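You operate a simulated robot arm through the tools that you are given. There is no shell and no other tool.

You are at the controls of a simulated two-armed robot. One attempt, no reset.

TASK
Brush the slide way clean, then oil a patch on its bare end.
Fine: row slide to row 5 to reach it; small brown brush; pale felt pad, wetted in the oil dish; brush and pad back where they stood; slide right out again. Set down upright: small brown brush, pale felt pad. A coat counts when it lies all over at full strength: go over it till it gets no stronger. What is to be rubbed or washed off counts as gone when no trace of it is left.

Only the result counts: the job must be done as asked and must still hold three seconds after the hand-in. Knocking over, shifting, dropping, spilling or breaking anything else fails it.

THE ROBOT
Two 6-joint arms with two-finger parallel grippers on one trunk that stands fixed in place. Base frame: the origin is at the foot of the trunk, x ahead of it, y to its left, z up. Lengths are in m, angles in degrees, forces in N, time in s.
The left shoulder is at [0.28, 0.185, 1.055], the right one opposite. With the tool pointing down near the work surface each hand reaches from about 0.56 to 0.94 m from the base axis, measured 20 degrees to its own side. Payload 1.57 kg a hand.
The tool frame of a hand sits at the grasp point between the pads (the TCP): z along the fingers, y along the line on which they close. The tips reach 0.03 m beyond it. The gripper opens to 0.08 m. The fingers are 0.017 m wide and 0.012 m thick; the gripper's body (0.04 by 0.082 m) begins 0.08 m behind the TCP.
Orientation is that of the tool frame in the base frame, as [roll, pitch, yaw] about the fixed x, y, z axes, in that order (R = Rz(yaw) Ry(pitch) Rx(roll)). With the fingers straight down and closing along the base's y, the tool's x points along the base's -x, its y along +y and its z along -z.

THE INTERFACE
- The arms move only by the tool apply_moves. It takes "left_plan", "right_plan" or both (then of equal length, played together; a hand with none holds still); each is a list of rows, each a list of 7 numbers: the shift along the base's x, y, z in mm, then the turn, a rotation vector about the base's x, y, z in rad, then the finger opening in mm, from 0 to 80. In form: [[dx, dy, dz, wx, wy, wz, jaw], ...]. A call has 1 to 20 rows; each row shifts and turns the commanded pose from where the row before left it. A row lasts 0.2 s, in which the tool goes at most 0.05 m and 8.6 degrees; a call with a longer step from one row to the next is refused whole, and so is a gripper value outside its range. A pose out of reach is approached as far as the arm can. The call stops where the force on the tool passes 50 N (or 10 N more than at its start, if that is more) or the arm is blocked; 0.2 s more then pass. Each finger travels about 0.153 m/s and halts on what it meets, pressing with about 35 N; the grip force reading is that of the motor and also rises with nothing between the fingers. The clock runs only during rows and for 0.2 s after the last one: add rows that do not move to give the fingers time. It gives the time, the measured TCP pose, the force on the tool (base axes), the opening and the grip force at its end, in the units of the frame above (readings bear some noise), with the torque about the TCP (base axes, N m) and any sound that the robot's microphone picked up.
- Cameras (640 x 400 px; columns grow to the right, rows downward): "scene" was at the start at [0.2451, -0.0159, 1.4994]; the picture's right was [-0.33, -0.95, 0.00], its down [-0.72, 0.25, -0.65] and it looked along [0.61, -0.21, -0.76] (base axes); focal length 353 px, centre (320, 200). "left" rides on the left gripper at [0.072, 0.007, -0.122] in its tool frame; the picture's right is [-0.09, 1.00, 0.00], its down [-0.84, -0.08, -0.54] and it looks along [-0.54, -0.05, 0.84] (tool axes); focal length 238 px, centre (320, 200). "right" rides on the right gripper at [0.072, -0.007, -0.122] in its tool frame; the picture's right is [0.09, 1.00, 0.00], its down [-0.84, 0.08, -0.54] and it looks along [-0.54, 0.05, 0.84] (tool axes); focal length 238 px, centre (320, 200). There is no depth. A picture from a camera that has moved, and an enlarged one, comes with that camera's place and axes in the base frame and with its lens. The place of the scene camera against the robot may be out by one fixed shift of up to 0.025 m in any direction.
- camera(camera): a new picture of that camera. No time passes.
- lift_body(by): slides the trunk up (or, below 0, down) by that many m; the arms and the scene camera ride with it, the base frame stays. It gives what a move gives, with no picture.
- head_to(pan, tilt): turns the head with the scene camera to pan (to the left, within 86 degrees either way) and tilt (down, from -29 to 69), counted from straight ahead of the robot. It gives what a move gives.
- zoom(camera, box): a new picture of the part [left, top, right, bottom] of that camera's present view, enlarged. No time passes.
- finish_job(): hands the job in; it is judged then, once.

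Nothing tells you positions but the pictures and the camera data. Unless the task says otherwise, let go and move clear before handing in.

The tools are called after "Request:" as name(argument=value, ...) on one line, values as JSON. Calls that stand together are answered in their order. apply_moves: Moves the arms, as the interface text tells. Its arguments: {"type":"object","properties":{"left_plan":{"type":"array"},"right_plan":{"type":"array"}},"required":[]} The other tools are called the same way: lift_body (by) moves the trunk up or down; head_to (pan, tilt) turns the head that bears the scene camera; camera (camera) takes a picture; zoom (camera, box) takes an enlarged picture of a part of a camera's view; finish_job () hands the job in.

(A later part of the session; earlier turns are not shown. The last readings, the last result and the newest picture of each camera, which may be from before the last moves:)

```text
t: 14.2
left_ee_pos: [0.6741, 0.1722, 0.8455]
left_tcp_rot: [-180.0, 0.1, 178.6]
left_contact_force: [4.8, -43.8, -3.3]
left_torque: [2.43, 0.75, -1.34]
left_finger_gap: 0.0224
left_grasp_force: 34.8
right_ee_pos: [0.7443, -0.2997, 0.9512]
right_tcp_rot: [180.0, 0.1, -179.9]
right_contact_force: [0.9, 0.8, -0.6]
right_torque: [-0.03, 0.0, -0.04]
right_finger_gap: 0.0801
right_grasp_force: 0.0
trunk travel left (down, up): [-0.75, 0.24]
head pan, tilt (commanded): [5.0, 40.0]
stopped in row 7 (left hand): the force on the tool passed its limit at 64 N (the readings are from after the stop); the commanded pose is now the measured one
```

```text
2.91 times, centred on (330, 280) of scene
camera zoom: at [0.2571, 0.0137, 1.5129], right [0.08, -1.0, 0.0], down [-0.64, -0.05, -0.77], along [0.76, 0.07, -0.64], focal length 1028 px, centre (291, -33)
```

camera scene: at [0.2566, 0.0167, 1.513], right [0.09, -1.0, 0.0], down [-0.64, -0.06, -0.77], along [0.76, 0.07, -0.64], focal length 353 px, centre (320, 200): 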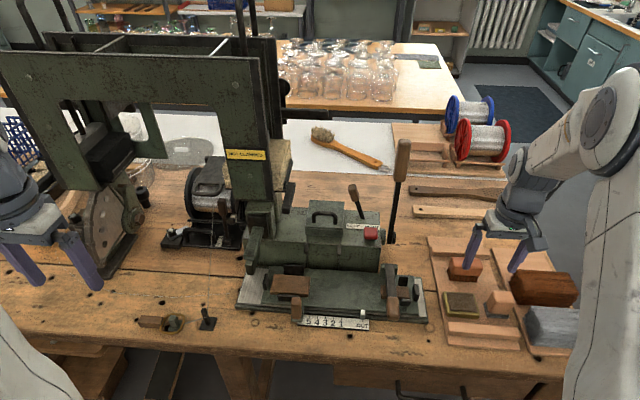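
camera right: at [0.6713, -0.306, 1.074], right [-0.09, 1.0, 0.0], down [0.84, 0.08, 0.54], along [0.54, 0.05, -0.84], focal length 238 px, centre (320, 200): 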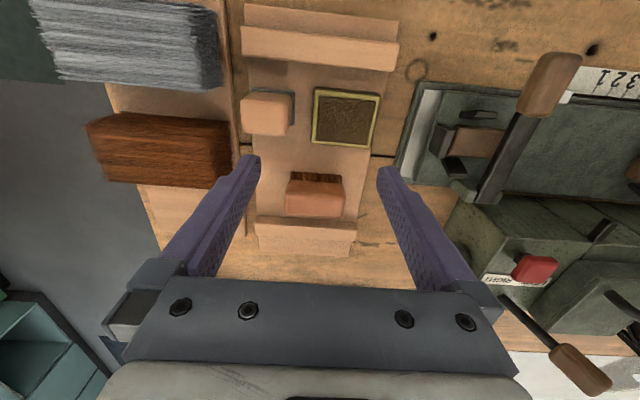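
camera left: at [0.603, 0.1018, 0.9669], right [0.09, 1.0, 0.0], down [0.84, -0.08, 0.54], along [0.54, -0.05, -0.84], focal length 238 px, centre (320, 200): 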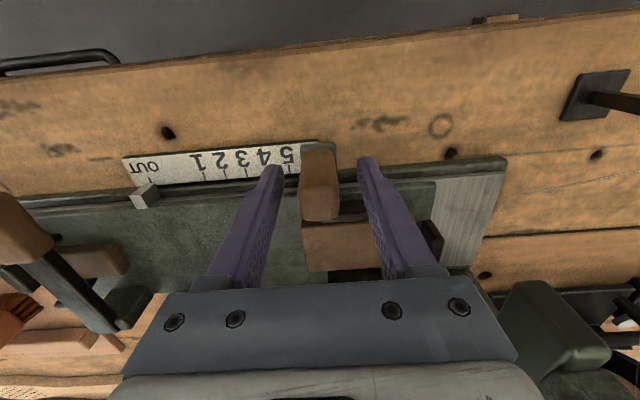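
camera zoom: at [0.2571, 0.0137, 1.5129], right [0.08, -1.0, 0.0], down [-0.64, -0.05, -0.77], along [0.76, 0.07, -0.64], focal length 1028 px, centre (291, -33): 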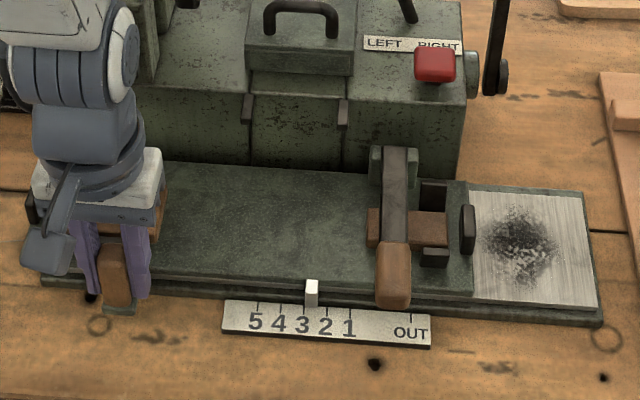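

The slide stopped near 2.5 with a contact about 55 mm above the TCP and 30 mm ahead — probably the gripper body touching the ram nose. I'll look, while the dark dirt patch on the way is now visible at the right end.

Request:
camera(camera="left")

Request:
zoom(camera="scene", box=[200, 180, 320, 340])

Request:
zoom(camera="scene", box=[360, 270, 440, 340])

```text
taken
camera left: at [0.6027, 0.1805, 0.967], right [0.12, 0.99, 0.0], down [0.83, -0.1, 0.54], along [0.54, -0.06, -0.84], focal length 238 px, centre (320, 200)
```

left: 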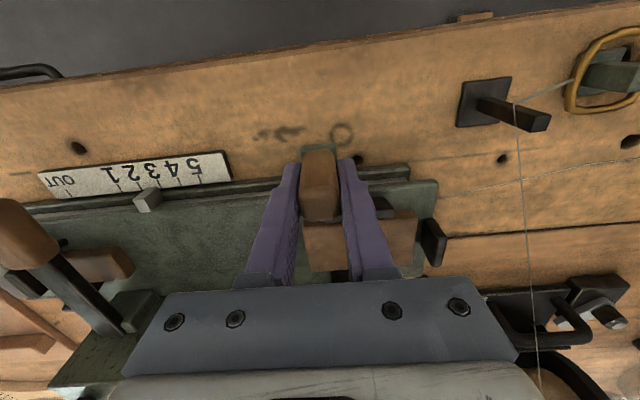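

```text
2.50 times, centred on (260, 260) of scene
camera zoom: at [0.2571, 0.0137, 1.5129], right [0.08, -1.0, 0.0], down [-0.64, -0.05, -0.77], along [0.76, 0.07, -0.64], focal length 883 px, centre (470, 50)
```

zoom: 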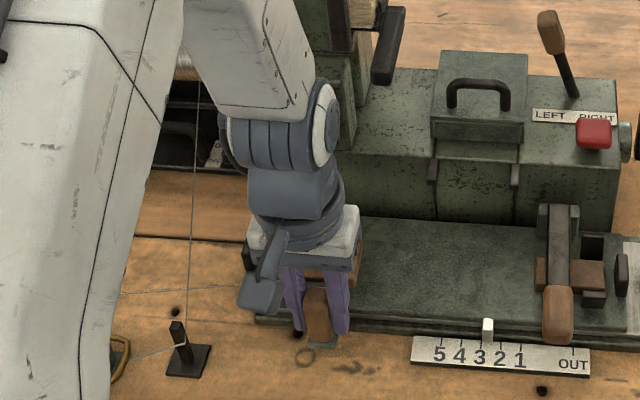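

```text
5.71 times, centred on (400, 305) of scene
camera zoom: at [0.2571, 0.0137, 1.5129], right [0.08, -1.0, 0.0], down [-0.64, -0.05, -0.77], along [0.76, 0.07, -0.64], focal length 2019 px, centre (-137, -400)
```

zoom: 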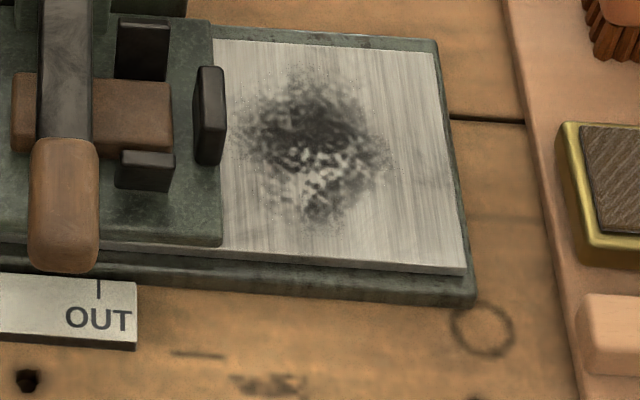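

Dirt lies in a dark spot on the exposed way. I'll back off a little, release the handle, and re-grip with the hand tilted back toward the robot so the body clears the nose.

Request:
apply_moves(left_plan=[[0, -3, 0, 0, 0, 0, 15], [0, -3, 0, 0, 0, 0, 15], [0, 0, 0, 0, 0, 0, 15], [0, 0, 0, 0, 0, 0, 50], [0, 0, 0, 0, 0, 0, 50]])

Request:
camera(camera="left")

Request:
zoom(camera="scene", box=[200, 180, 320, 340])

```text
t: 15.4
left_ee_pos: [0.6725, 0.1717, 0.8428]
left_tcp_rot: [180.0, -0.2, 179.3]
left_contact_force: [1.4, -2.3, 0.0]
left_torque: [0.12, 0.04, -0.09]
left_finger_gap: 0.0499
left_grasp_force: 0.0
right_ee_pos: [0.7438, -0.298, 0.9515]
right_tcp_rot: [180.0, 0.0, -180.0]
right_contact_force: [0.0, -0.3, 0.0]
right_torque: [0.03, 0.02, 0.03]
right_finger_gap: 0.0802
right_grasp_force: 0.1
trunk travel left (down, up): [-0.75, 0.24]
head pan, tilt (commanded): [5.0, 40.0]
```

```text
taken
camera left: at [0.6008, 0.1786, 0.9664], right [0.1, 0.99, 0.0], down [0.84, -0.09, 0.54], along [0.54, -0.06, -0.84], focal length 238 px, centre (320, 200)
```

left: 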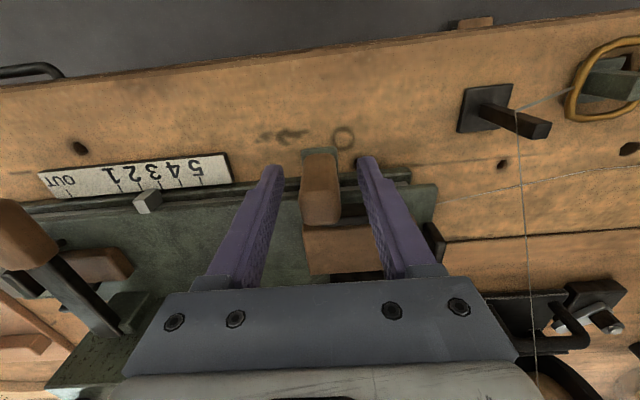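

```text
2.50 times, centred on (260, 260) of scene
camera zoom: at [0.2565, 0.0167, 1.5129], right [0.09, -1.0, 0.0], down [-0.64, -0.06, -0.77], along [0.76, 0.07, -0.64], focal length 883 px, centre (470, 50)
```

zoom: 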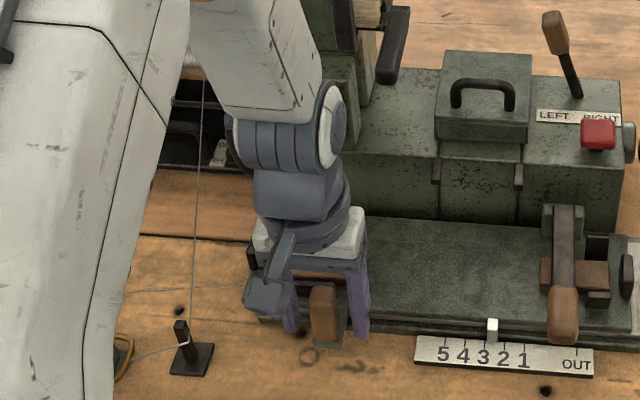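

Request:
apply_moves(left_plan=[[0, -2, 0, 0, 0, 0, 50], [0, -2, 0, 0, 0, 0, 50], [0, 0, 0, 0, 0, 0, 50]])

Request:
zoom(camera="left", box=[220, 80, 420, 240])

```text
t: 16.2
left_ee_pos: [0.6737, 0.1663, 0.8442]
left_tcp_rot: [-179.9, 0.0, 179.3]
left_contact_force: [0.1, -0.3, -1.1]
left_torque: [0.0, -0.02, -0.01]
left_finger_gap: 0.0501
left_grasp_force: 0.0
right_ee_pos: [0.7438, -0.2993, 0.9507]
right_tcp_rot: [-180.0, 0.0, 179.9]
right_contact_force: [0.3, 0.3, -0.4]
right_torque: [-0.04, 0.0, 0.04]
right_finger_gap: 0.08
right_grasp_force: 0.1
trunk travel left (down, up): [-0.75, 0.24]
head pan, tilt (commanded): [5.0, 40.0]
```

```text
2.50 times, centred on (320, 160) of left
camera zoom: at [0.602, 0.1738, 0.9667], right [0.1, 0.99, 0.0], down [0.84, -0.09, 0.54], along [0.54, -0.06, -0.84], focal length 596 px, centre (320, 300)
```

zoom: 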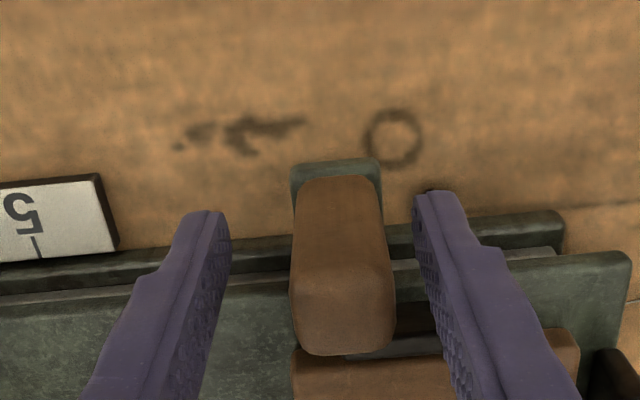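

The hand is free. I'll withdraw toward the robot along the handle's sides, tilt 25° back, and come in again.

Request:
apply_moves(left_plan=[[-17, 1, 2, 0, 0, 0, 50], [-17, 2, 2, 0, 0, 0, 50], [-17, 2, 2, 0, 0, 0, 50], [0, 0, 0, 0, -0.145, 0.012, 50], [0, 0, 0, 0, -0.145, 0, 50], [0, 0, 0, 0, -0.145, 0, 50], [0, 0, 0, 0, 0, 0, 50]])

Request:
camera(camera="left")

Request:
zoom(camera="scene", box=[200, 180, 320, 340])

```text
t: 17.8
left_ee_pos: [0.6225, 0.1702, 0.8516]
left_tcp_rot: [179.9, 25.0, 179.9]
left_contact_force: [-0.2, -0.5, -0.6]
left_torque: [0.02, 0.02, 0.01]
left_finger_gap: 0.0499
left_grasp_force: 0.2
right_ee_pos: [0.7445, -0.2997, 0.9518]
right_tcp_rot: [-180.0, 0.0, 180.0]
right_contact_force: [0.1, 0.0, 0.9]
right_torque: [-0.02, -0.03, -0.02]
right_finger_gap: 0.0799
right_grasp_force: 0.1
trunk travel left (down, up): [-0.75, 0.24]
head pan, tilt (commanded): [5.0, 40.0]
```

```text
taken
camera left: at [0.5066, 0.1776, 0.9312], right [0.08, 1.0, 0.04], down [0.53, -0.08, 0.84], along [0.84, -0.05, -0.53], focal length 238 px, centre (320, 200)
```

left: 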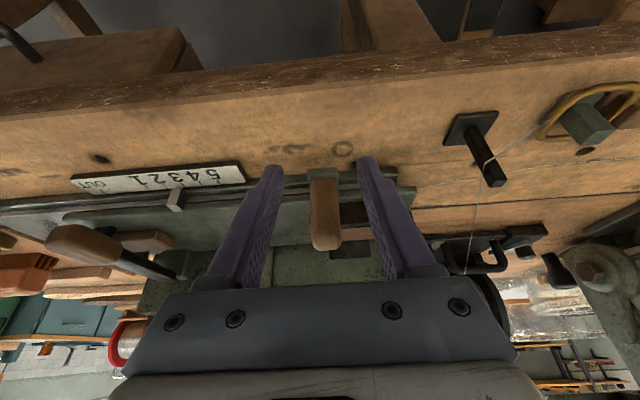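

```text
2.50 times, centred on (260, 260) of scene
camera zoom: at [0.2567, 0.0165, 1.513], right [0.09, -1.0, 0.0], down [-0.64, -0.06, -0.77], along [0.76, 0.07, -0.64], focal length 883 px, centre (470, 50)
```

zoom: 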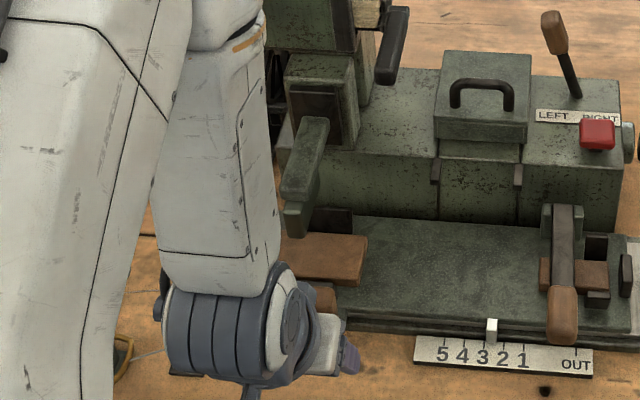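

The nose is now clearly visible and clear of the hand. Coming in along +x to regrip.

Request:
apply_moves(left_plan=[[16, 0, 0, 0, 0, 0, 50], [16, 0, 0, 0, 0, 0, 50], [16, 0, 0, 0, 0, 0, 50], [0, 0, 0, 0, 0, 0, 50]])

Request:
camera(camera="left")

Request:
zoom(camera="scene", box=[200, 180, 320, 340])

```text
t: 18.8
left_ee_pos: [0.672, 0.1725, 0.8499]
left_tcp_rot: [-179.9, 24.9, 179.9]
left_contact_force: [-0.1, 0.1, -0.4]
left_torque: [-0.01, 0.01, 0.0]
left_finger_gap: 0.0501
left_grasp_force: 0.1
right_ee_pos: [0.7437, -0.301, 0.9509]
right_tcp_rot: [180.0, 0.0, -180.0]
right_contact_force: [-0.7, 0.4, -0.5]
right_torque: [0.02, 0.02, 0.01]
right_finger_gap: 0.0799
right_grasp_force: 0.2
trunk travel left (down, up): [-0.75, 0.24]
head pan, tilt (commanded): [5.0, 40.0]
```

```text
taken
camera left: at [0.555, 0.1786, 0.9313], right [0.08, 1.0, 0.04], down [0.53, -0.08, 0.84], along [0.84, -0.05, -0.54], focal length 238 px, centre (320, 200)
```

left: 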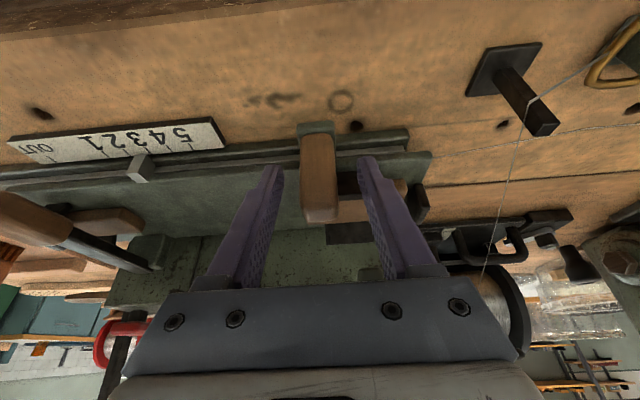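

```text
2.50 times, centred on (260, 260) of scene
camera zoom: at [0.2567, 0.0165, 1.513], right [0.09, -1.0, 0.0], down [-0.64, -0.06, -0.77], along [0.76, 0.07, -0.64], focal length 883 px, centre (470, 50)
```

zoom: 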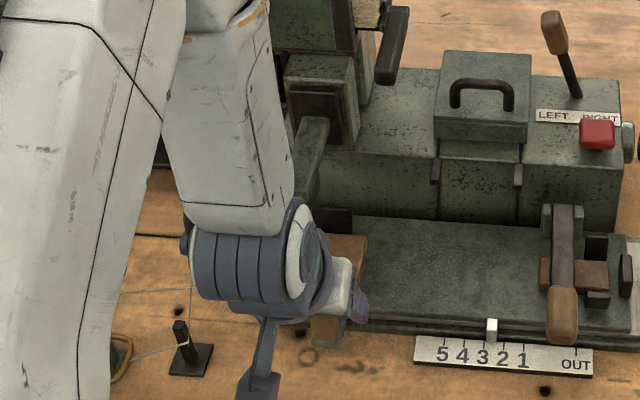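

Request:
apply_moves(left_plan=[[0, 0, 0, 0, 0, 0, 30], [0, 0, 0, 0, 0, 0, 15], [0, 0, 0, 0, 0, 0, 15], [0, 0, 0, 0, 0, 0, 15], [0, 4, 0, 0, 0, 0, 15], [0, 6, 0, 0, 0, 0, 15], [0, 6, 0, 0, 0, 0, 15], [0, 6, 0, 0, 0, 0, 15], [0, 6, 0, 0, 0, 0, 15], [0, 6, 0, 0, 0, 0, 15], [0, 4, 0, 0, 0, 0, 15]])

Request:
camera(camera="left")

Request:
zoom(camera="scene", box=[200, 220, 440, 340])

Request:
zoom(camera="left", box=[20, 100, 340, 260])

```text
t: 21.2
left_ee_pos: [0.672, 0.2089, 0.8513]
left_tcp_rot: [180.0, 25.0, 179.8]
left_contact_force: [8.5, 0.8, -7.5]
left_torque: [-0.02, -0.61, 0.06]
left_finger_gap: 0.0218
left_grasp_force: 34.6
right_ee_pos: [0.7448, -0.2992, 0.9514]
right_tcp_rot: [-179.9, 0.0, -180.0]
right_contact_force: [-0.3, 0.2, -0.4]
right_torque: [0.0, 0.02, -0.03]
right_finger_gap: 0.0798
right_grasp_force: 0.0
trunk travel left (down, up): [-0.75, 0.24]
head pan, tilt (commanded): [5.0, 40.0]
```

```text
taken
camera left: at [0.5548, 0.2156, 0.9311], right [0.08, 1.0, 0.04], down [0.53, -0.08, 0.84], along [0.84, -0.05, -0.53], focal length 238 px, centre (320, 200)
```

left: 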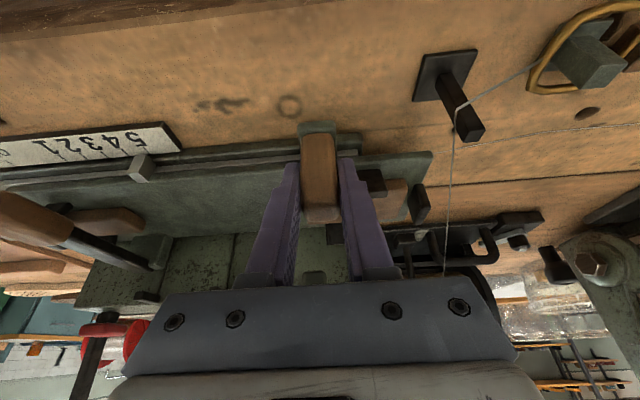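

```text
2.67 times, centred on (320, 280) of scene
camera zoom: at [0.2573, 0.0166, 1.5127], right [0.09, -1.0, 0.0], down [-0.64, -0.06, -0.77], along [0.76, 0.07, -0.64], focal length 942 px, centre (320, -13)
```

zoom: 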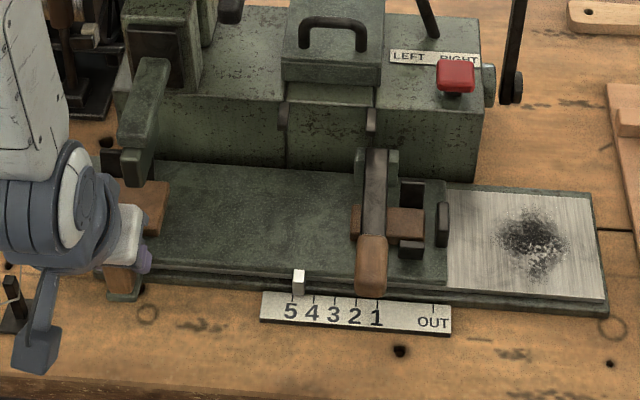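

```text
2.00 times, centred on (180, 180) of left
camera zoom: at [0.5548, 0.2156, 0.9311], right [0.08, 1.0, 0.04], down [0.53, -0.08, 0.84], along [0.84, -0.05, -0.53], focal length 477 px, centre (600, 240)
```

zoom: 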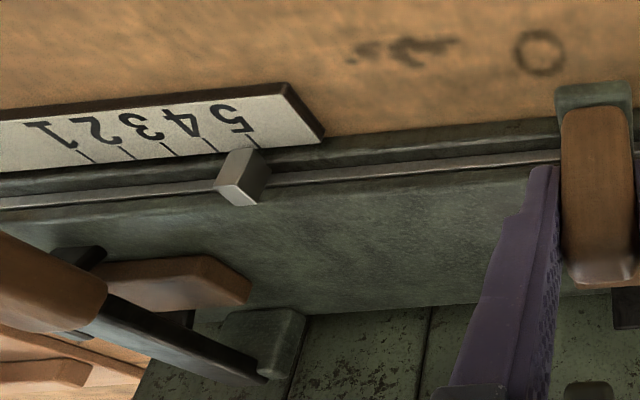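

Request:
zoom(camera="scene", box=[290, 310, 375, 350])

```text
7.53 times, centred on (332, 330) of scene
camera zoom: at [0.2573, 0.0166, 1.5127], right [0.09, -1.0, 0.0], down [-0.64, -0.06, -0.77], along [0.76, 0.07, -0.64], focal length 2661 px, centre (226, -779)
```

zoom: 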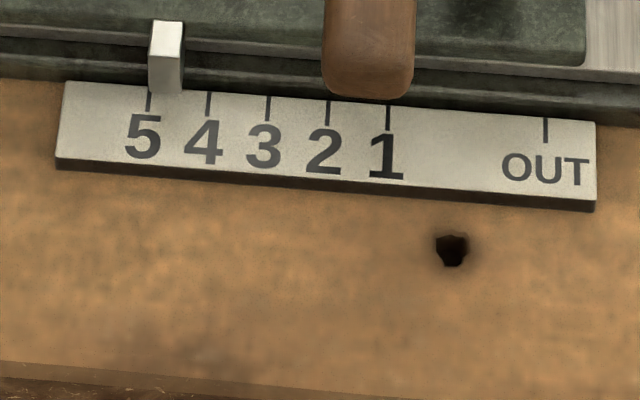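

Pointer is 4.8 mm short of tick 5; nudging on.

Request:
apply_moves(left_plan=[[0, 2.5, 0, 0, 0, 0, 15], [0, 2.3, 0, 0, 0, 0, 15], [0, 0, 0, 0, 0, 0, 15]])

Request:
zoom(camera="scene", box=[290, 310, 375, 350])

Request:
zoom(camera="scene", box=[360, 280, 440, 340])

```text
t: 22.0
left_ee_pos: [0.671, 0.214, 0.8512]
left_tcp_rot: [-179.9, 24.9, 179.9]
left_contact_force: [9.1, -0.6, -9.0]
left_torque: [-0.63, -1.06, -0.07]
left_finger_gap: 0.0219
left_grasp_force: 34.9
right_ee_pos: [0.7448, -0.2998, 0.9505]
right_tcp_rot: [180.0, -0.1, 180.0]
right_contact_force: [-0.2, 0.4, -0.4]
right_torque: [-0.02, 0.03, -0.01]
right_finger_gap: 0.0802
right_grasp_force: 0.1
trunk travel left (down, up): [-0.75, 0.24]
head pan, tilt (commanded): [5.0, 40.0]
```

```text
7.53 times, centred on (332, 330) of scene
camera zoom: at [0.2573, 0.0166, 1.5128], right [0.09, -1.0, 0.0], down [-0.64, -0.06, -0.77], along [0.76, 0.07, -0.64], focal length 2661 px, centre (226, -779)
```

zoom: 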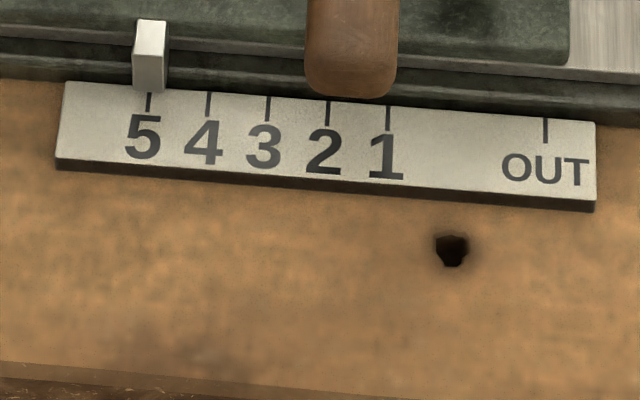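

```text
6.67 times, centred on (400, 310) of scene
camera zoom: at [0.2573, 0.0166, 1.5128], right [0.09, -1.0, 0.0], down [-0.64, -0.06, -0.77], along [0.76, 0.07, -0.64], focal length 2356 px, centre (-213, -533)
```

zoom: 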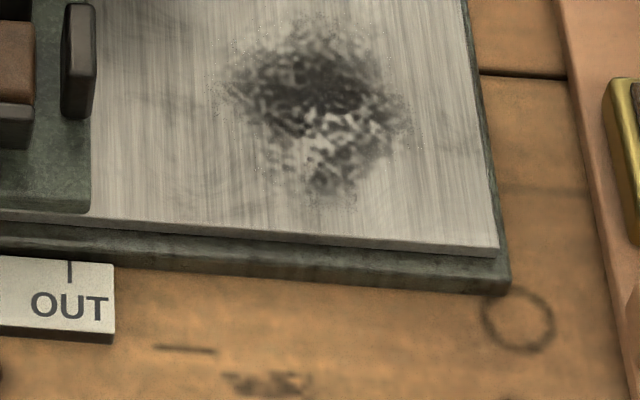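

Pointer is on 5. Now measure the brush, pad and dish with close zooms from the right hand camera.

Request:
zoom(camera="right", box=[270, 150, 370, 250])

Request:
zoom(camera="right", box=[225, 70, 395, 170])

Request:
zoom(camera="scene", box=[420, 240, 540, 340])

Request:
camera(camera="right")

```text
4.00 times, centred on (320, 200) of right
camera zoom: at [0.6719, -0.3057, 1.0737], right [-0.09, 1.0, 0.0], down [0.84, 0.08, 0.54], along [0.54, 0.05, -0.84], focal length 953 px, centre (320, 200)
```

zoom: 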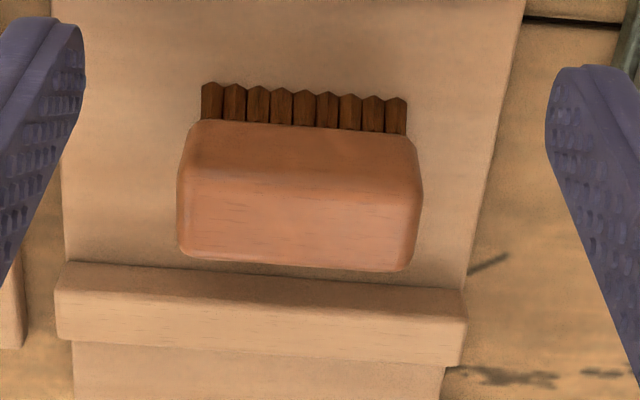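

```text
3.76 times, centred on (310, 120) of right
camera zoom: at [0.6719, -0.3057, 1.0737], right [-0.09, 1.0, 0.0], down [0.84, 0.08, 0.54], along [0.54, 0.05, -0.84], focal length 897 px, centre (358, 501)
```

zoom: 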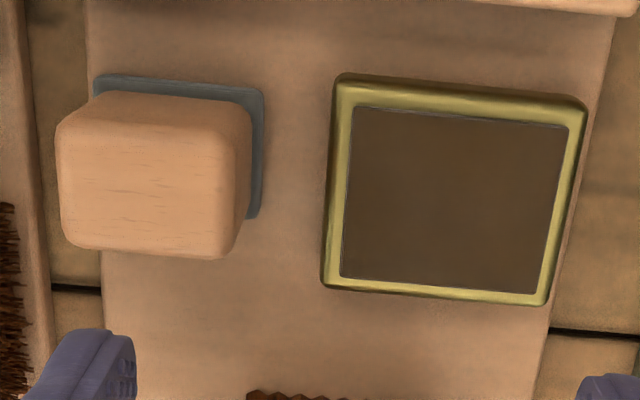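

```text
4.00 times, centred on (480, 290) of scene
camera zoom: at [0.2573, 0.0166, 1.5128], right [0.09, -1.0, 0.0], down [-0.64, -0.06, -0.77], along [0.76, 0.07, -0.64], focal length 1414 px, centre (-320, -160)
```

zoom: 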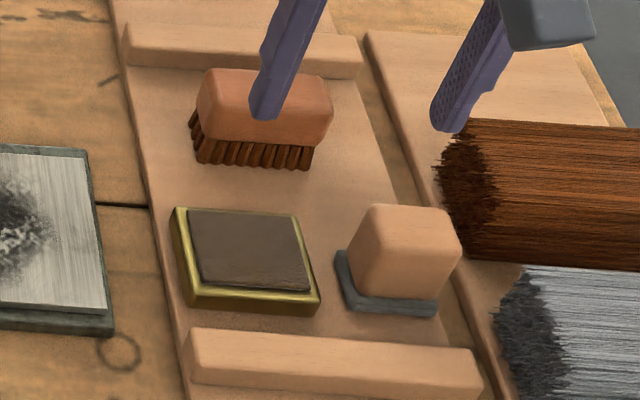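

```text
taken
camera right: at [0.6719, -0.3057, 1.0737], right [-0.09, 1.0, 0.0], down [0.84, 0.08, 0.54], along [0.54, 0.05, -0.84], focal length 238 px, centre (320, 200)
```

right: 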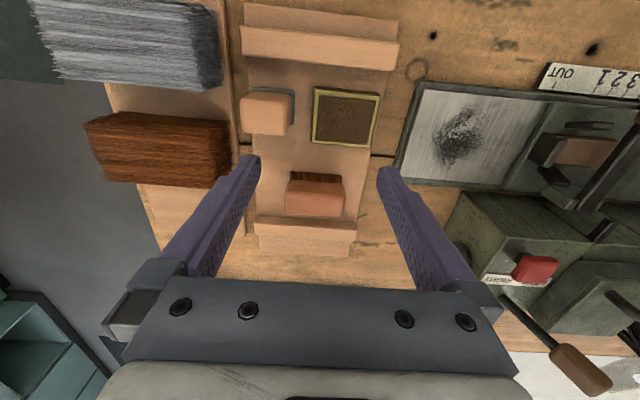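

I'll shift the right hand forward 50 mm for a well-conditioned stereo pair on the brush and pad.

Request:
apply_moves(right_plan=[[25, 0, 0, 0, 0, 0, 80], [25, 0, 0, 0, 0, 0, 80], [0, 0, 0, 0, 0, 0, 80]])

Request:
camera(camera="right")

Request:
zoom(camera="right", box=[230, 0, 400, 200])

Request:
zoom(camera="right", box=[270, 70, 370, 170])

Request:
zoom(camera="right", box=[225, 0, 395, 100])

```text
t: 22.8
left_ee_pos: [0.6714, 0.2146, 0.8515]
left_tcp_rot: [-180.0, 24.9, 179.9]
left_contact_force: [11.8, -0.3, -7.8]
left_torque: [0.07, -0.24, 0.16]
left_finger_gap: 0.0217
left_grasp_force: 34.7
right_ee_pos: [0.7945, -0.299, 0.9507]
right_tcp_rot: [-179.9, 0.1, 180.0]
right_contact_force: [-0.1, -0.4, -0.3]
right_torque: [-0.03, -0.01, 0.03]
right_finger_gap: 0.08
right_grasp_force: 0.0
trunk travel left (down, up): [-0.75, 0.24]
head pan, tilt (commanded): [5.0, 40.0]
```

```text
taken
camera right: at [0.7214, -0.3055, 1.0728], right [-0.09, 1.0, 0.0], down [0.84, 0.08, 0.54], along [0.54, 0.05, -0.84], focal length 238 px, centre (320, 200)
```

right: 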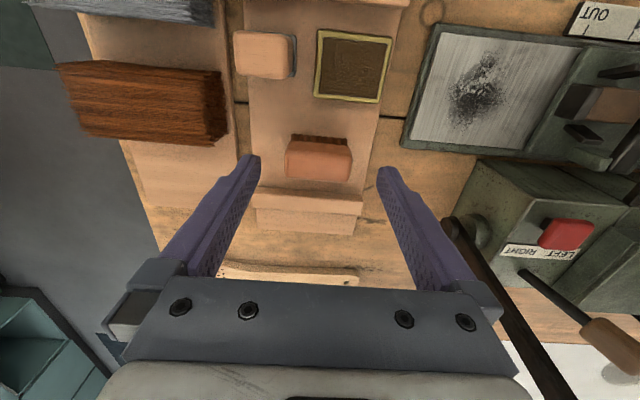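

```text
2.00 times, centred on (315, 100) of right
camera zoom: at [0.7214, -0.3055, 1.0728], right [-0.09, 1.0, 0.0], down [0.84, 0.08, 0.54], along [0.54, 0.05, -0.84], focal length 477 px, centre (330, 400)
```

zoom: 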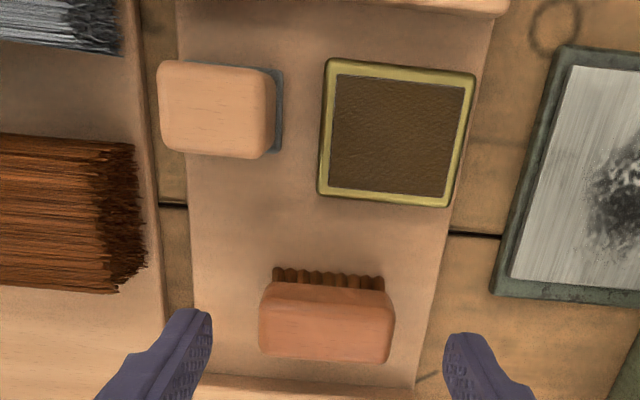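

```text
4.00 times, centred on (320, 120) of right
camera zoom: at [0.7214, -0.3055, 1.0728], right [-0.09, 1.0, 0.0], down [0.84, 0.08, 0.54], along [0.54, 0.05, -0.84], focal length 953 px, centre (320, 520)
```

zoom: 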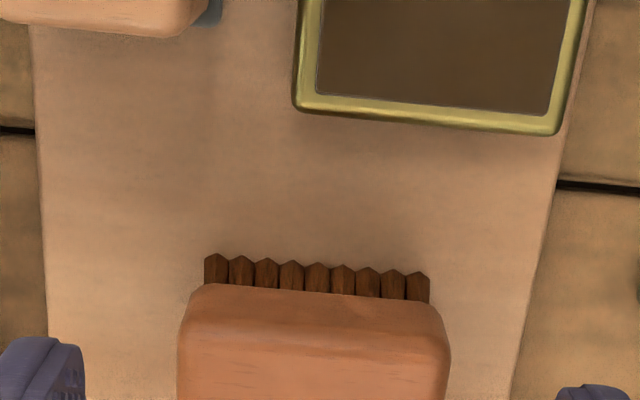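

```text
3.76 times, centred on (310, 50) of right
camera zoom: at [0.7214, -0.3055, 1.0728], right [-0.09, 1.0, 0.0], down [0.84, 0.08, 0.54], along [0.54, 0.05, -0.84], focal length 897 px, centre (358, 765)
```

zoom: 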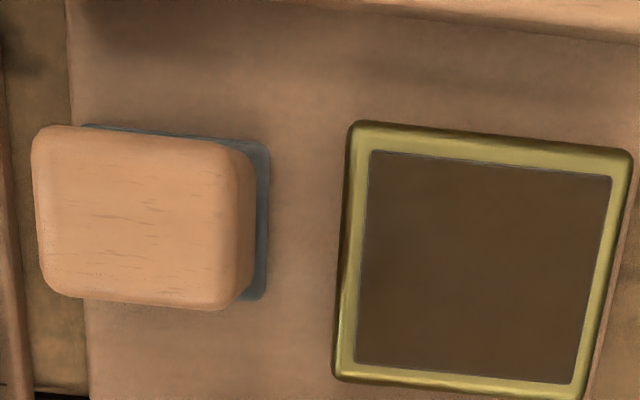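

I now have: brush block centre ≈ (0.823, −0.299), 65 mm long in y, 30 mm wide in x, top z 0.851; pad centre ≈ (0.732, −0.353), top 0.849; dish inside x 0.715–0.761, y −0.303…−0.244; way surface z ≈ 0.799, dirt centred (0.748, −0.135). I'll turn the right hand 90° to grip the brush across its width.

Request:
apply_moves(right_plan=[[3, 0, 0, 0, 0, 0.145, 80], [3, 0, 0, 0, 0, 0.145, 80], [3, 0, 0, 0, 0, 0.145, 80], [3, 0, 0, 0, 0, 0.145, 80], [3, 0, 0, 0, 0, 0.145, 80], [3, 0, 0, 0, 0, 0.145, 80], [3, 0, 0, 0, 0, 0.145, 80], [3, 0, 0, 0, 0, 0.145, 70], [3, 0, 0, 0, 0, 0.145, 60], [2, 0, 0, 0, 0, 0.145, 60], [0, 0, 0, 0, 0, 0.1208, 60], [0, 0, 0, 0, 0, 0, 60]])

Request:
camera(camera="right")

Request:
camera(camera="scene")

```text
t: 25.4
left_ee_pos: [0.6721, 0.213, 0.8502]
left_tcp_rot: [180.0, 24.9, 180.0]
left_contact_force: [12.0, -1.0, -4.6]
left_torque: [0.03, 0.17, 0.25]
left_finger_gap: 0.0217
left_grasp_force: 34.5
right_ee_pos: [0.8242, -0.3003, 0.9514]
right_tcp_rot: [180.0, 0.0, -89.9]
right_contact_force: [0.0, -0.1, -0.1]
right_torque: [0.03, 0.0, -0.01]
right_finger_gap: 0.0598
right_grasp_force: 0.1
trunk travel left (down, up): [-0.75, 0.24]
head pan, tilt (commanded): [5.0, 40.0]
```

```text
taken
camera right: at [0.8301, -0.3713, 1.0733], right [-1.0, -0.09, 0.0], down [-0.08, 0.84, 0.54], along [-0.05, 0.54, -0.84], focal length 238 px, centre (320, 200)
```

right: 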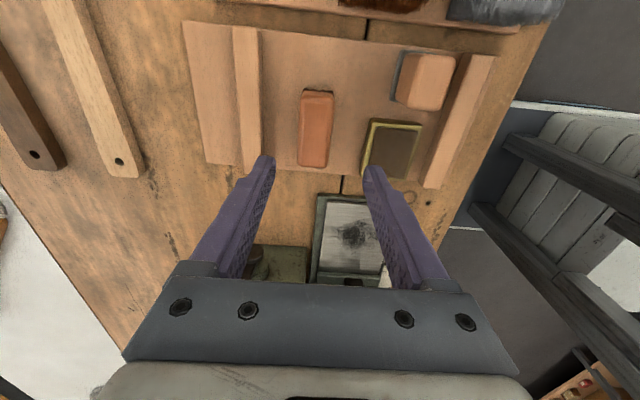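

```text
taken
camera scene: at [0.2574, 0.0165, 1.5128], right [0.09, -1.0, 0.0], down [-0.64, -0.06, -0.77], along [0.76, 0.07, -0.64], focal length 353 px, centre (320, 200)
```

scene: 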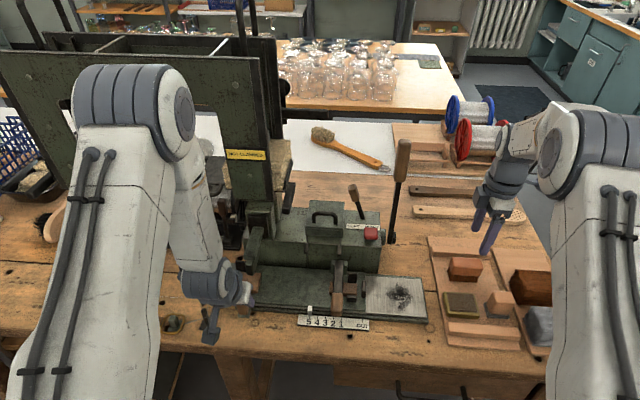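

Request:
zoom(camera="right", box=[260, 60, 380, 180])

Request:
zoom(camera="right", box=[270, 180, 410, 290])

```text
3.33 times, centred on (320, 120) of right
camera zoom: at [0.8301, -0.3713, 1.0733], right [-1.0, -0.09, 0.0], down [-0.08, 0.84, 0.54], along [-0.05, 0.54, -0.84], focal length 794 px, centre (320, 467)
```

zoom: 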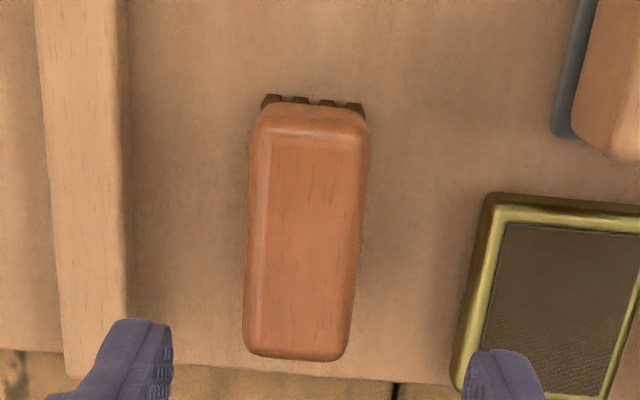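

```text
3.64 times, centred on (340, 235) of right
camera zoom: at [0.8301, -0.3713, 1.0733], right [-1.0, -0.09, 0.0], down [-0.08, 0.84, 0.54], along [-0.05, 0.54, -0.84], focal length 867 px, centre (247, 73)
```

zoom: 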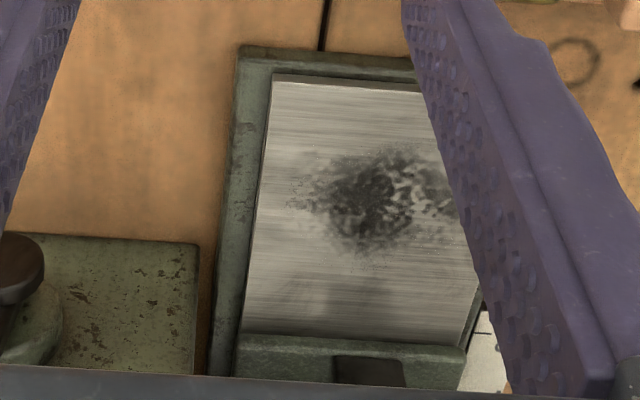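

Brush centre refined to ≈ (0.8275, −0.301). Lowering the right hand over it with 50 mm opening.

Request:
apply_moves(right_plan=[[3, 0, -20, 0, 0, 0, 50], [0, 0, -25, 0, 0, 0, 50], [0, 0, -25, 0, 0, 0, 50], [0, 0, -20, 0, 0, 0, 50], [0, 0, -14, 0, 0, 0, 50], [0, 0, -8, 0, 0, 0, 50], [0, 0, 0, 0, 0, 0, 50]])

Request:
camera(camera="right")

Request:
zoom(camera="scene", box=[420, 200, 540, 300])

```text
t: 27.0
left_ee_pos: [0.6714, 0.2135, 0.8493]
left_tcp_rot: [-180.0, 24.9, 180.0]
left_contact_force: [11.4, -0.8, -5.4]
left_torque: [-0.12, -0.2, 0.06]
left_finger_gap: 0.0222
left_grasp_force: 35.1
right_ee_pos: [0.8268, -0.3012, 0.8393]
right_tcp_rot: [180.0, 0.0, -90.0]
right_contact_force: [0.2, 0.5, -0.7]
right_torque: [0.0, -0.03, -0.01]
right_finger_gap: 0.0498
right_grasp_force: 0.0
trunk travel left (down, up): [-0.75, 0.24]
head pan, tilt (commanded): [5.0, 40.0]
```

```text
taken
camera right: at [0.8334, -0.3717, 0.9613], right [-1.0, -0.09, 0.0], down [-0.08, 0.84, 0.54], along [-0.05, 0.54, -0.84], focal length 238 px, centre (320, 200)
```

right: 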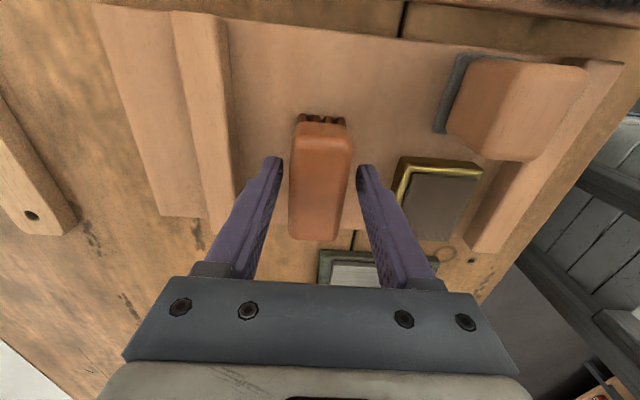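

```text
4.00 times, centred on (480, 250) of scene
camera zoom: at [0.2573, 0.0166, 1.5128], right [0.09, -1.0, 0.0], down [-0.64, -0.06, -0.77], along [0.76, 0.07, -0.64], focal length 1414 px, centre (-320, 0)
```

zoom: 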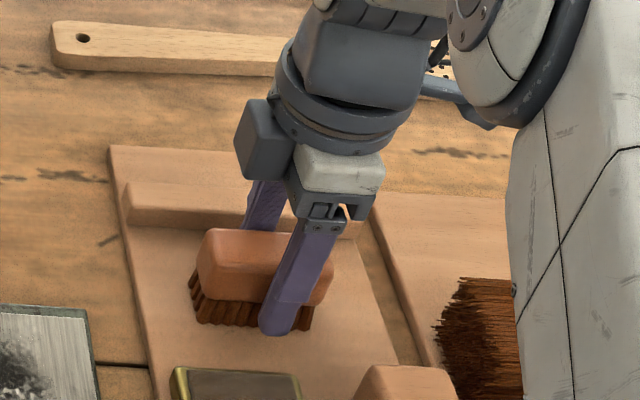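

The brush sits centred between the fingers. Closing.

Request:
apply_moves(right_plan=[[0, 0, 0, 0, 0, 0, 40], [0, 0, 0, 0, 0, 0, 30], [0, 0, 0, 0, 0, 0, 25], [0, 0, 0, 0, 0, 0, 25]])

Request:
zoom(camera="right", box=[240, 80, 400, 260])

```text
t: 28.0
left_ee_pos: [0.6714, 0.214, 0.8512]
left_tcp_rot: [180.0, 24.9, 179.9]
left_contact_force: [11.0, -0.1, -4.5]
left_torque: [0.04, -0.17, 0.16]
left_finger_gap: 0.0219
left_grasp_force: 34.8
right_ee_pos: [0.8272, -0.3001, 0.8391]
right_tcp_rot: [-179.9, 0.0, -90.0]
right_contact_force: [0.5, -0.3, -0.2]
right_torque: [-0.02, 0.01, 0.01]
right_finger_gap: 0.0334
right_grasp_force: 35.5
trunk travel left (down, up): [-0.75, 0.24]
head pan, tilt (commanded): [5.0, 40.0]
```

```text
2.22 times, centred on (320, 170) of right
camera zoom: at [0.8333, -0.3717, 0.9615], right [-1.0, -0.09, 0.0], down [-0.08, 0.84, 0.54], along [-0.05, 0.54, -0.84], focal length 530 px, centre (320, 267)
```

zoom: 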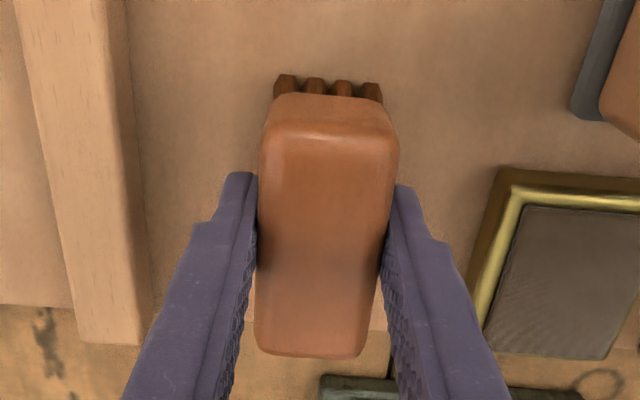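

Brush held (33 mm wide). Lifting straight up and carrying it over to the exposed way.

Request:
apply_moves(right_plan=[[0, 0, 10, 0, 0, 0, 25], [0, 0, 20, 0, 0, 0, 25], [0, 0, 25, 0, 0, 0, 25], [0, 0, 25, 0, 0, 0, 25], [-20, 0, 0, 0, 0, 0, 25], [-20, 0, 0, 0, 0, 0, 25], [-20, 0, 0, 0, 0, 0, 25], [-19, 15, 0, 0, 0, 0, 25], [0, 30, 0, 0, 0, 0, 25], [0, 30, 0, 0, 0, 0, 25], [0, 30, 0, 0, 0, 0, 25], [0, 30, 0, 0, 0, 0, 25], [0, 20, 0, 0, 0, 0, 25], [0, 10, 0, 0, 0, 0, 25], [0, 0, 0, 0, 0, 0, 25]])

Request:
camera(camera="right")

Request:
zoom(camera="scene", box=[320, 220, 480, 340])

```text
t: 31.2
left_ee_pos: [0.6716, 0.2138, 0.8491]
left_tcp_rot: [-179.9, 24.9, 179.9]
left_contact_force: [12.3, -0.5, -4.1]
left_torque: [-0.17, 0.05, 0.08]
left_finger_gap: 0.0218
left_grasp_force: 35.0
right_ee_pos: [0.7472, -0.1346, 0.9196]
right_tcp_rot: [-180.0, 0.0, -89.9]
right_contact_force: [0.4, 0.4, -0.4]
right_torque: [-0.02, 0.01, 0.0]
right_finger_gap: 0.0252
right_grasp_force: 0.1
trunk travel left (down, up): [-0.75, 0.24]
head pan, tilt (commanded): [5.0, 40.0]
```

```text
taken
camera right: at [0.7536, -0.2058, 1.0419], right [-1.0, -0.09, 0.0], down [-0.08, 0.84, 0.54], along [-0.05, 0.54, -0.84], focal length 238 px, centre (320, 200)
```

right: 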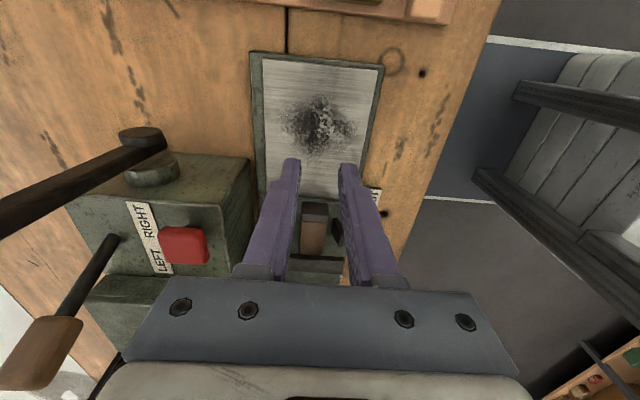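

```text
3.33 times, centred on (400, 280) of scene
camera zoom: at [0.2573, 0.0166, 1.5128], right [0.09, -1.0, 0.0], down [-0.64, -0.06, -0.77], along [0.76, 0.07, -0.64], focal length 1178 px, centre (53, -67)
```

zoom: 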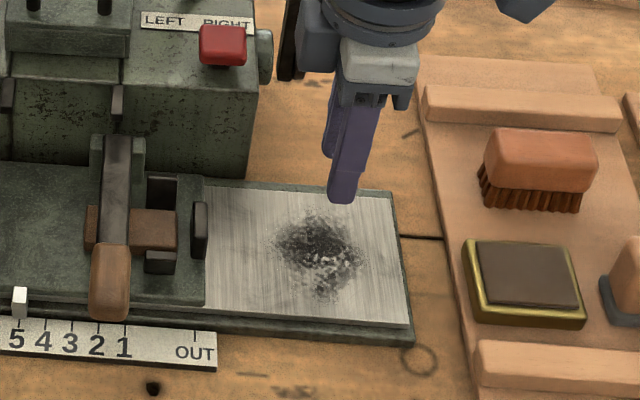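

The brush slipped out and still stands on the tray. I'll check that it hasn't moved and look at how to grip it more deeply.

Request:
zoom(camera="scene", box=[420, 240, 540, 340])

Request:
zoom(camera="scene", box=[430, 250, 490, 300])

```text
4.00 times, centred on (480, 290) of scene
camera zoom: at [0.2573, 0.0166, 1.5128], right [0.09, -1.0, 0.0], down [-0.64, -0.06, -0.77], along [0.76, 0.07, -0.64], focal length 1414 px, centre (-320, -160)
```

zoom: 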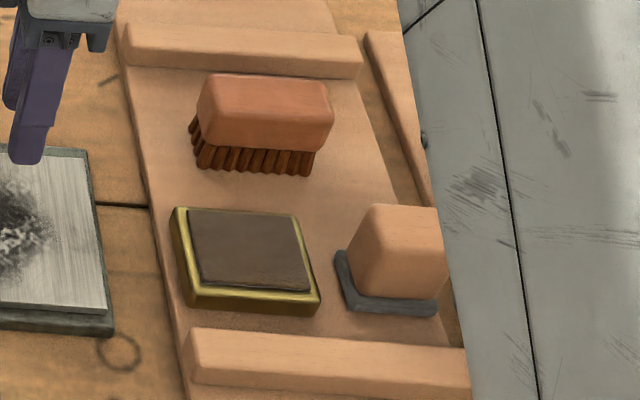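

```text
8.00 times, centred on (460, 275) of scene
camera zoom: at [0.2573, 0.0166, 1.5128], right [0.09, -1.0, 0.0], down [-0.64, -0.06, -0.77], along [0.76, 0.07, -0.64], focal length 2827 px, centre (-800, -400)
```

zoom: 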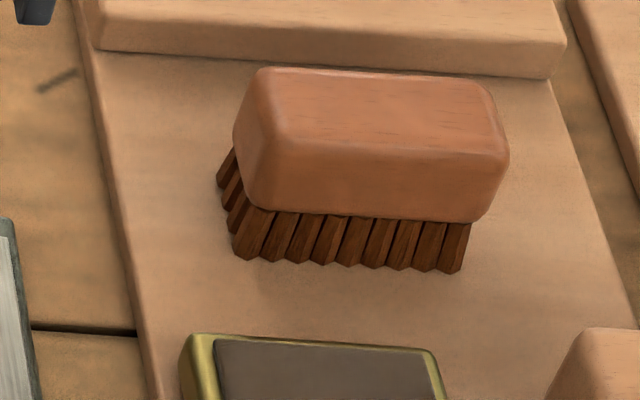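

The brush stands nearly where it was. I'll go back above it, re-measure, and grip again with a slow, monitored lift.

Request:
apply_moves(right_plan=[[0, -10, 10, 0, 0, 0, 40], [0, -20, 10, 0, 0, 0, 50], [0, -30, 0, 0, 0, 0, 50], [0, -30, 0, 0, 0, 0, 50], [0, -30, 0, 0, 0, 0, 50], [20, -30, 0, 0, 0, 0, 50], [20, -16, 0, 0, 0, 0, 50], [20, 0, 0, 0, 0, 0, 50], [19, 0, 0, 0, 0, 0, 50], [0, 0, 0, 0, 0, 0, 50]])

Request:
zoom(camera="right", box=[240, 60, 400, 220])

Request:
camera(camera="right")

```text
t: 33.4
left_ee_pos: [0.6716, 0.2145, 0.8497]
left_tcp_rot: [180.0, 24.9, 179.9]
left_contact_force: [10.5, 0.2, -4.2]
left_torque: [0.06, -0.15, 0.19]
left_finger_gap: 0.0218
left_grasp_force: 34.9
right_ee_pos: [0.8258, -0.2991, 0.9387]
right_tcp_rot: [179.9, 0.1, -90.0]
right_contact_force: [-0.6, 0.6, -0.2]
right_torque: [0.01, -0.03, 0.02]
right_finger_gap: 0.05
right_grasp_force: 0.2
trunk travel left (down, up): [-0.75, 0.24]
head pan, tilt (commanded): [5.0, 40.0]
```

```text
2.50 times, centred on (320, 140) of right
camera zoom: at [0.8319, -0.3708, 1.0617], right [-1.0, -0.09, 0.0], down [-0.08, 0.84, 0.54], along [-0.05, 0.54, -0.84], focal length 596 px, centre (320, 350)
```

zoom: 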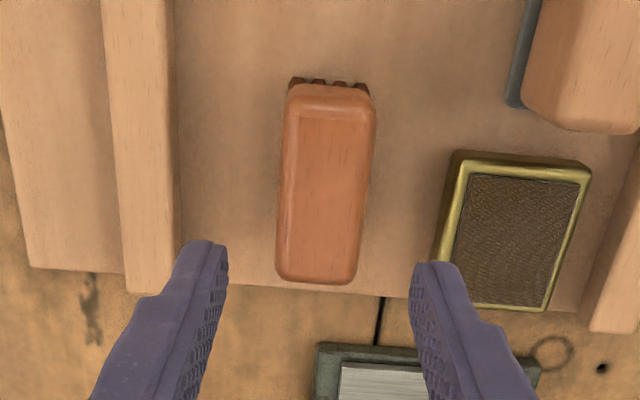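

```text
taken
camera right: at [0.8319, -0.3708, 1.0617], right [-1.0, -0.09, 0.0], down [-0.08, 0.84, 0.54], along [-0.05, 0.54, -0.84], focal length 238 px, centre (320, 200)
```

right: 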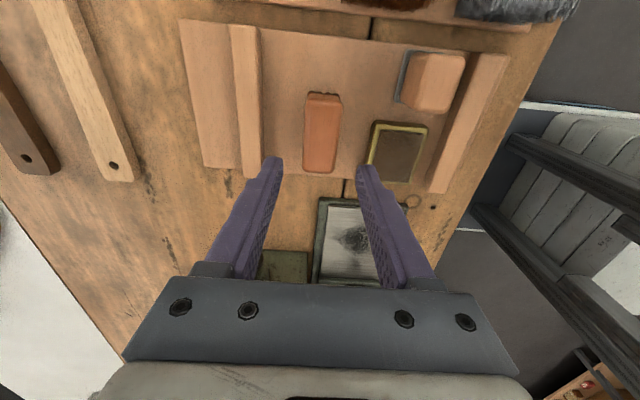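

The brush moved about 4 mm toward me when it slipped (now x ≈ 0.8237); I'll correct that when I return it. Re-gripping deeper and lifting slowly.

Request:
apply_moves(right_plan=[[-3.5, 0, -25, 0, 0, 0, 50], [0, 0, -25, 0, 0, 0, 50], [0, 0, -25, 0, 0, 0, 50], [0, 0, -20, 0, 0, 0, 50], [0, 0, -10, 0, 0, 0, 50], [0, 0, 0, 0, 0, 0, 50], [0, 0, 0, 0, 0, 0, 40], [0, 0, 0, 0, 0, 0, 25], [0, 0, 0, 0, 0, 0, 10], [0, 0, 0, 0, 0, 0, 10], [0, 0, 0, 0, 0, 0, 10]])

Request:
zoom(camera="right", box=[240, 80, 400, 260])

Request:
zoom(camera="scene", box=[430, 240, 500, 300])

```text
t: 35.8
left_ee_pos: [0.671, 0.2133, 0.8507]
left_tcp_rot: [-179.9, 24.9, 179.9]
left_contact_force: [11.9, 0.3, -2.7]
left_torque: [-0.01, 0.02, 0.23]
left_finger_gap: 0.022
left_grasp_force: 35.1
right_ee_pos: [0.8239, -0.3015, 0.8341]
right_tcp_rot: [179.9, 0.0, -90.0]
right_contact_force: [0.5, -0.5, 0.3]
right_torque: [-0.03, 0.02, 0.02]
right_finger_gap: 0.0333
right_grasp_force: 34.7
trunk travel left (down, up): [-0.75, 0.24]
head pan, tilt (commanded): [5.0, 40.0]
```

```text
2.22 times, centred on (320, 170) of right
camera zoom: at [0.8291, -0.3726, 0.9555], right [-1.0, -0.09, 0.0], down [-0.08, 0.84, 0.54], along [-0.05, 0.54, -0.84], focal length 530 px, centre (320, 267)
```

zoom: 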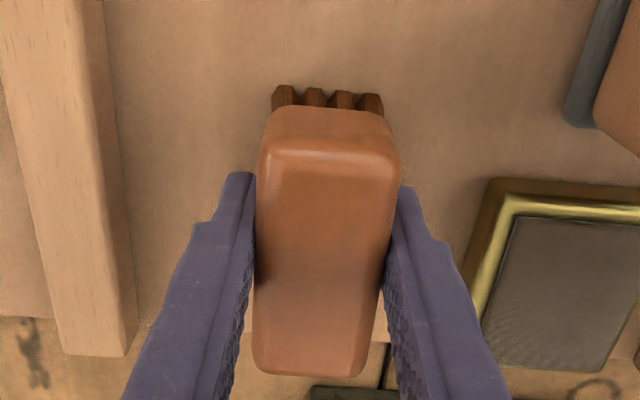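

```text
6.67 times, centred on (465, 270) of scene
camera zoom: at [0.2573, 0.0165, 1.5129], right [0.09, -1.0, 0.0], down [-0.64, -0.06, -0.77], along [0.76, 0.07, -0.64], focal length 2356 px, centre (-647, -267)
```

zoom: 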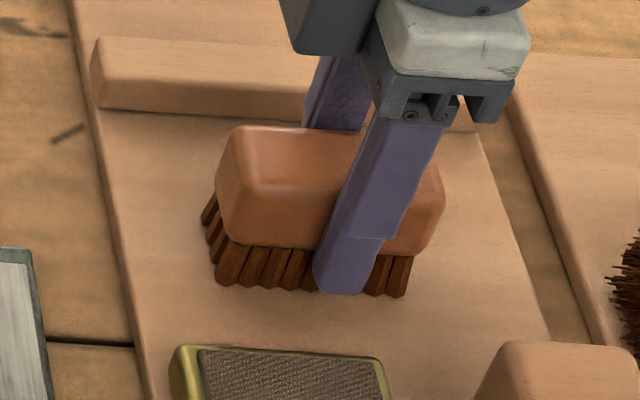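

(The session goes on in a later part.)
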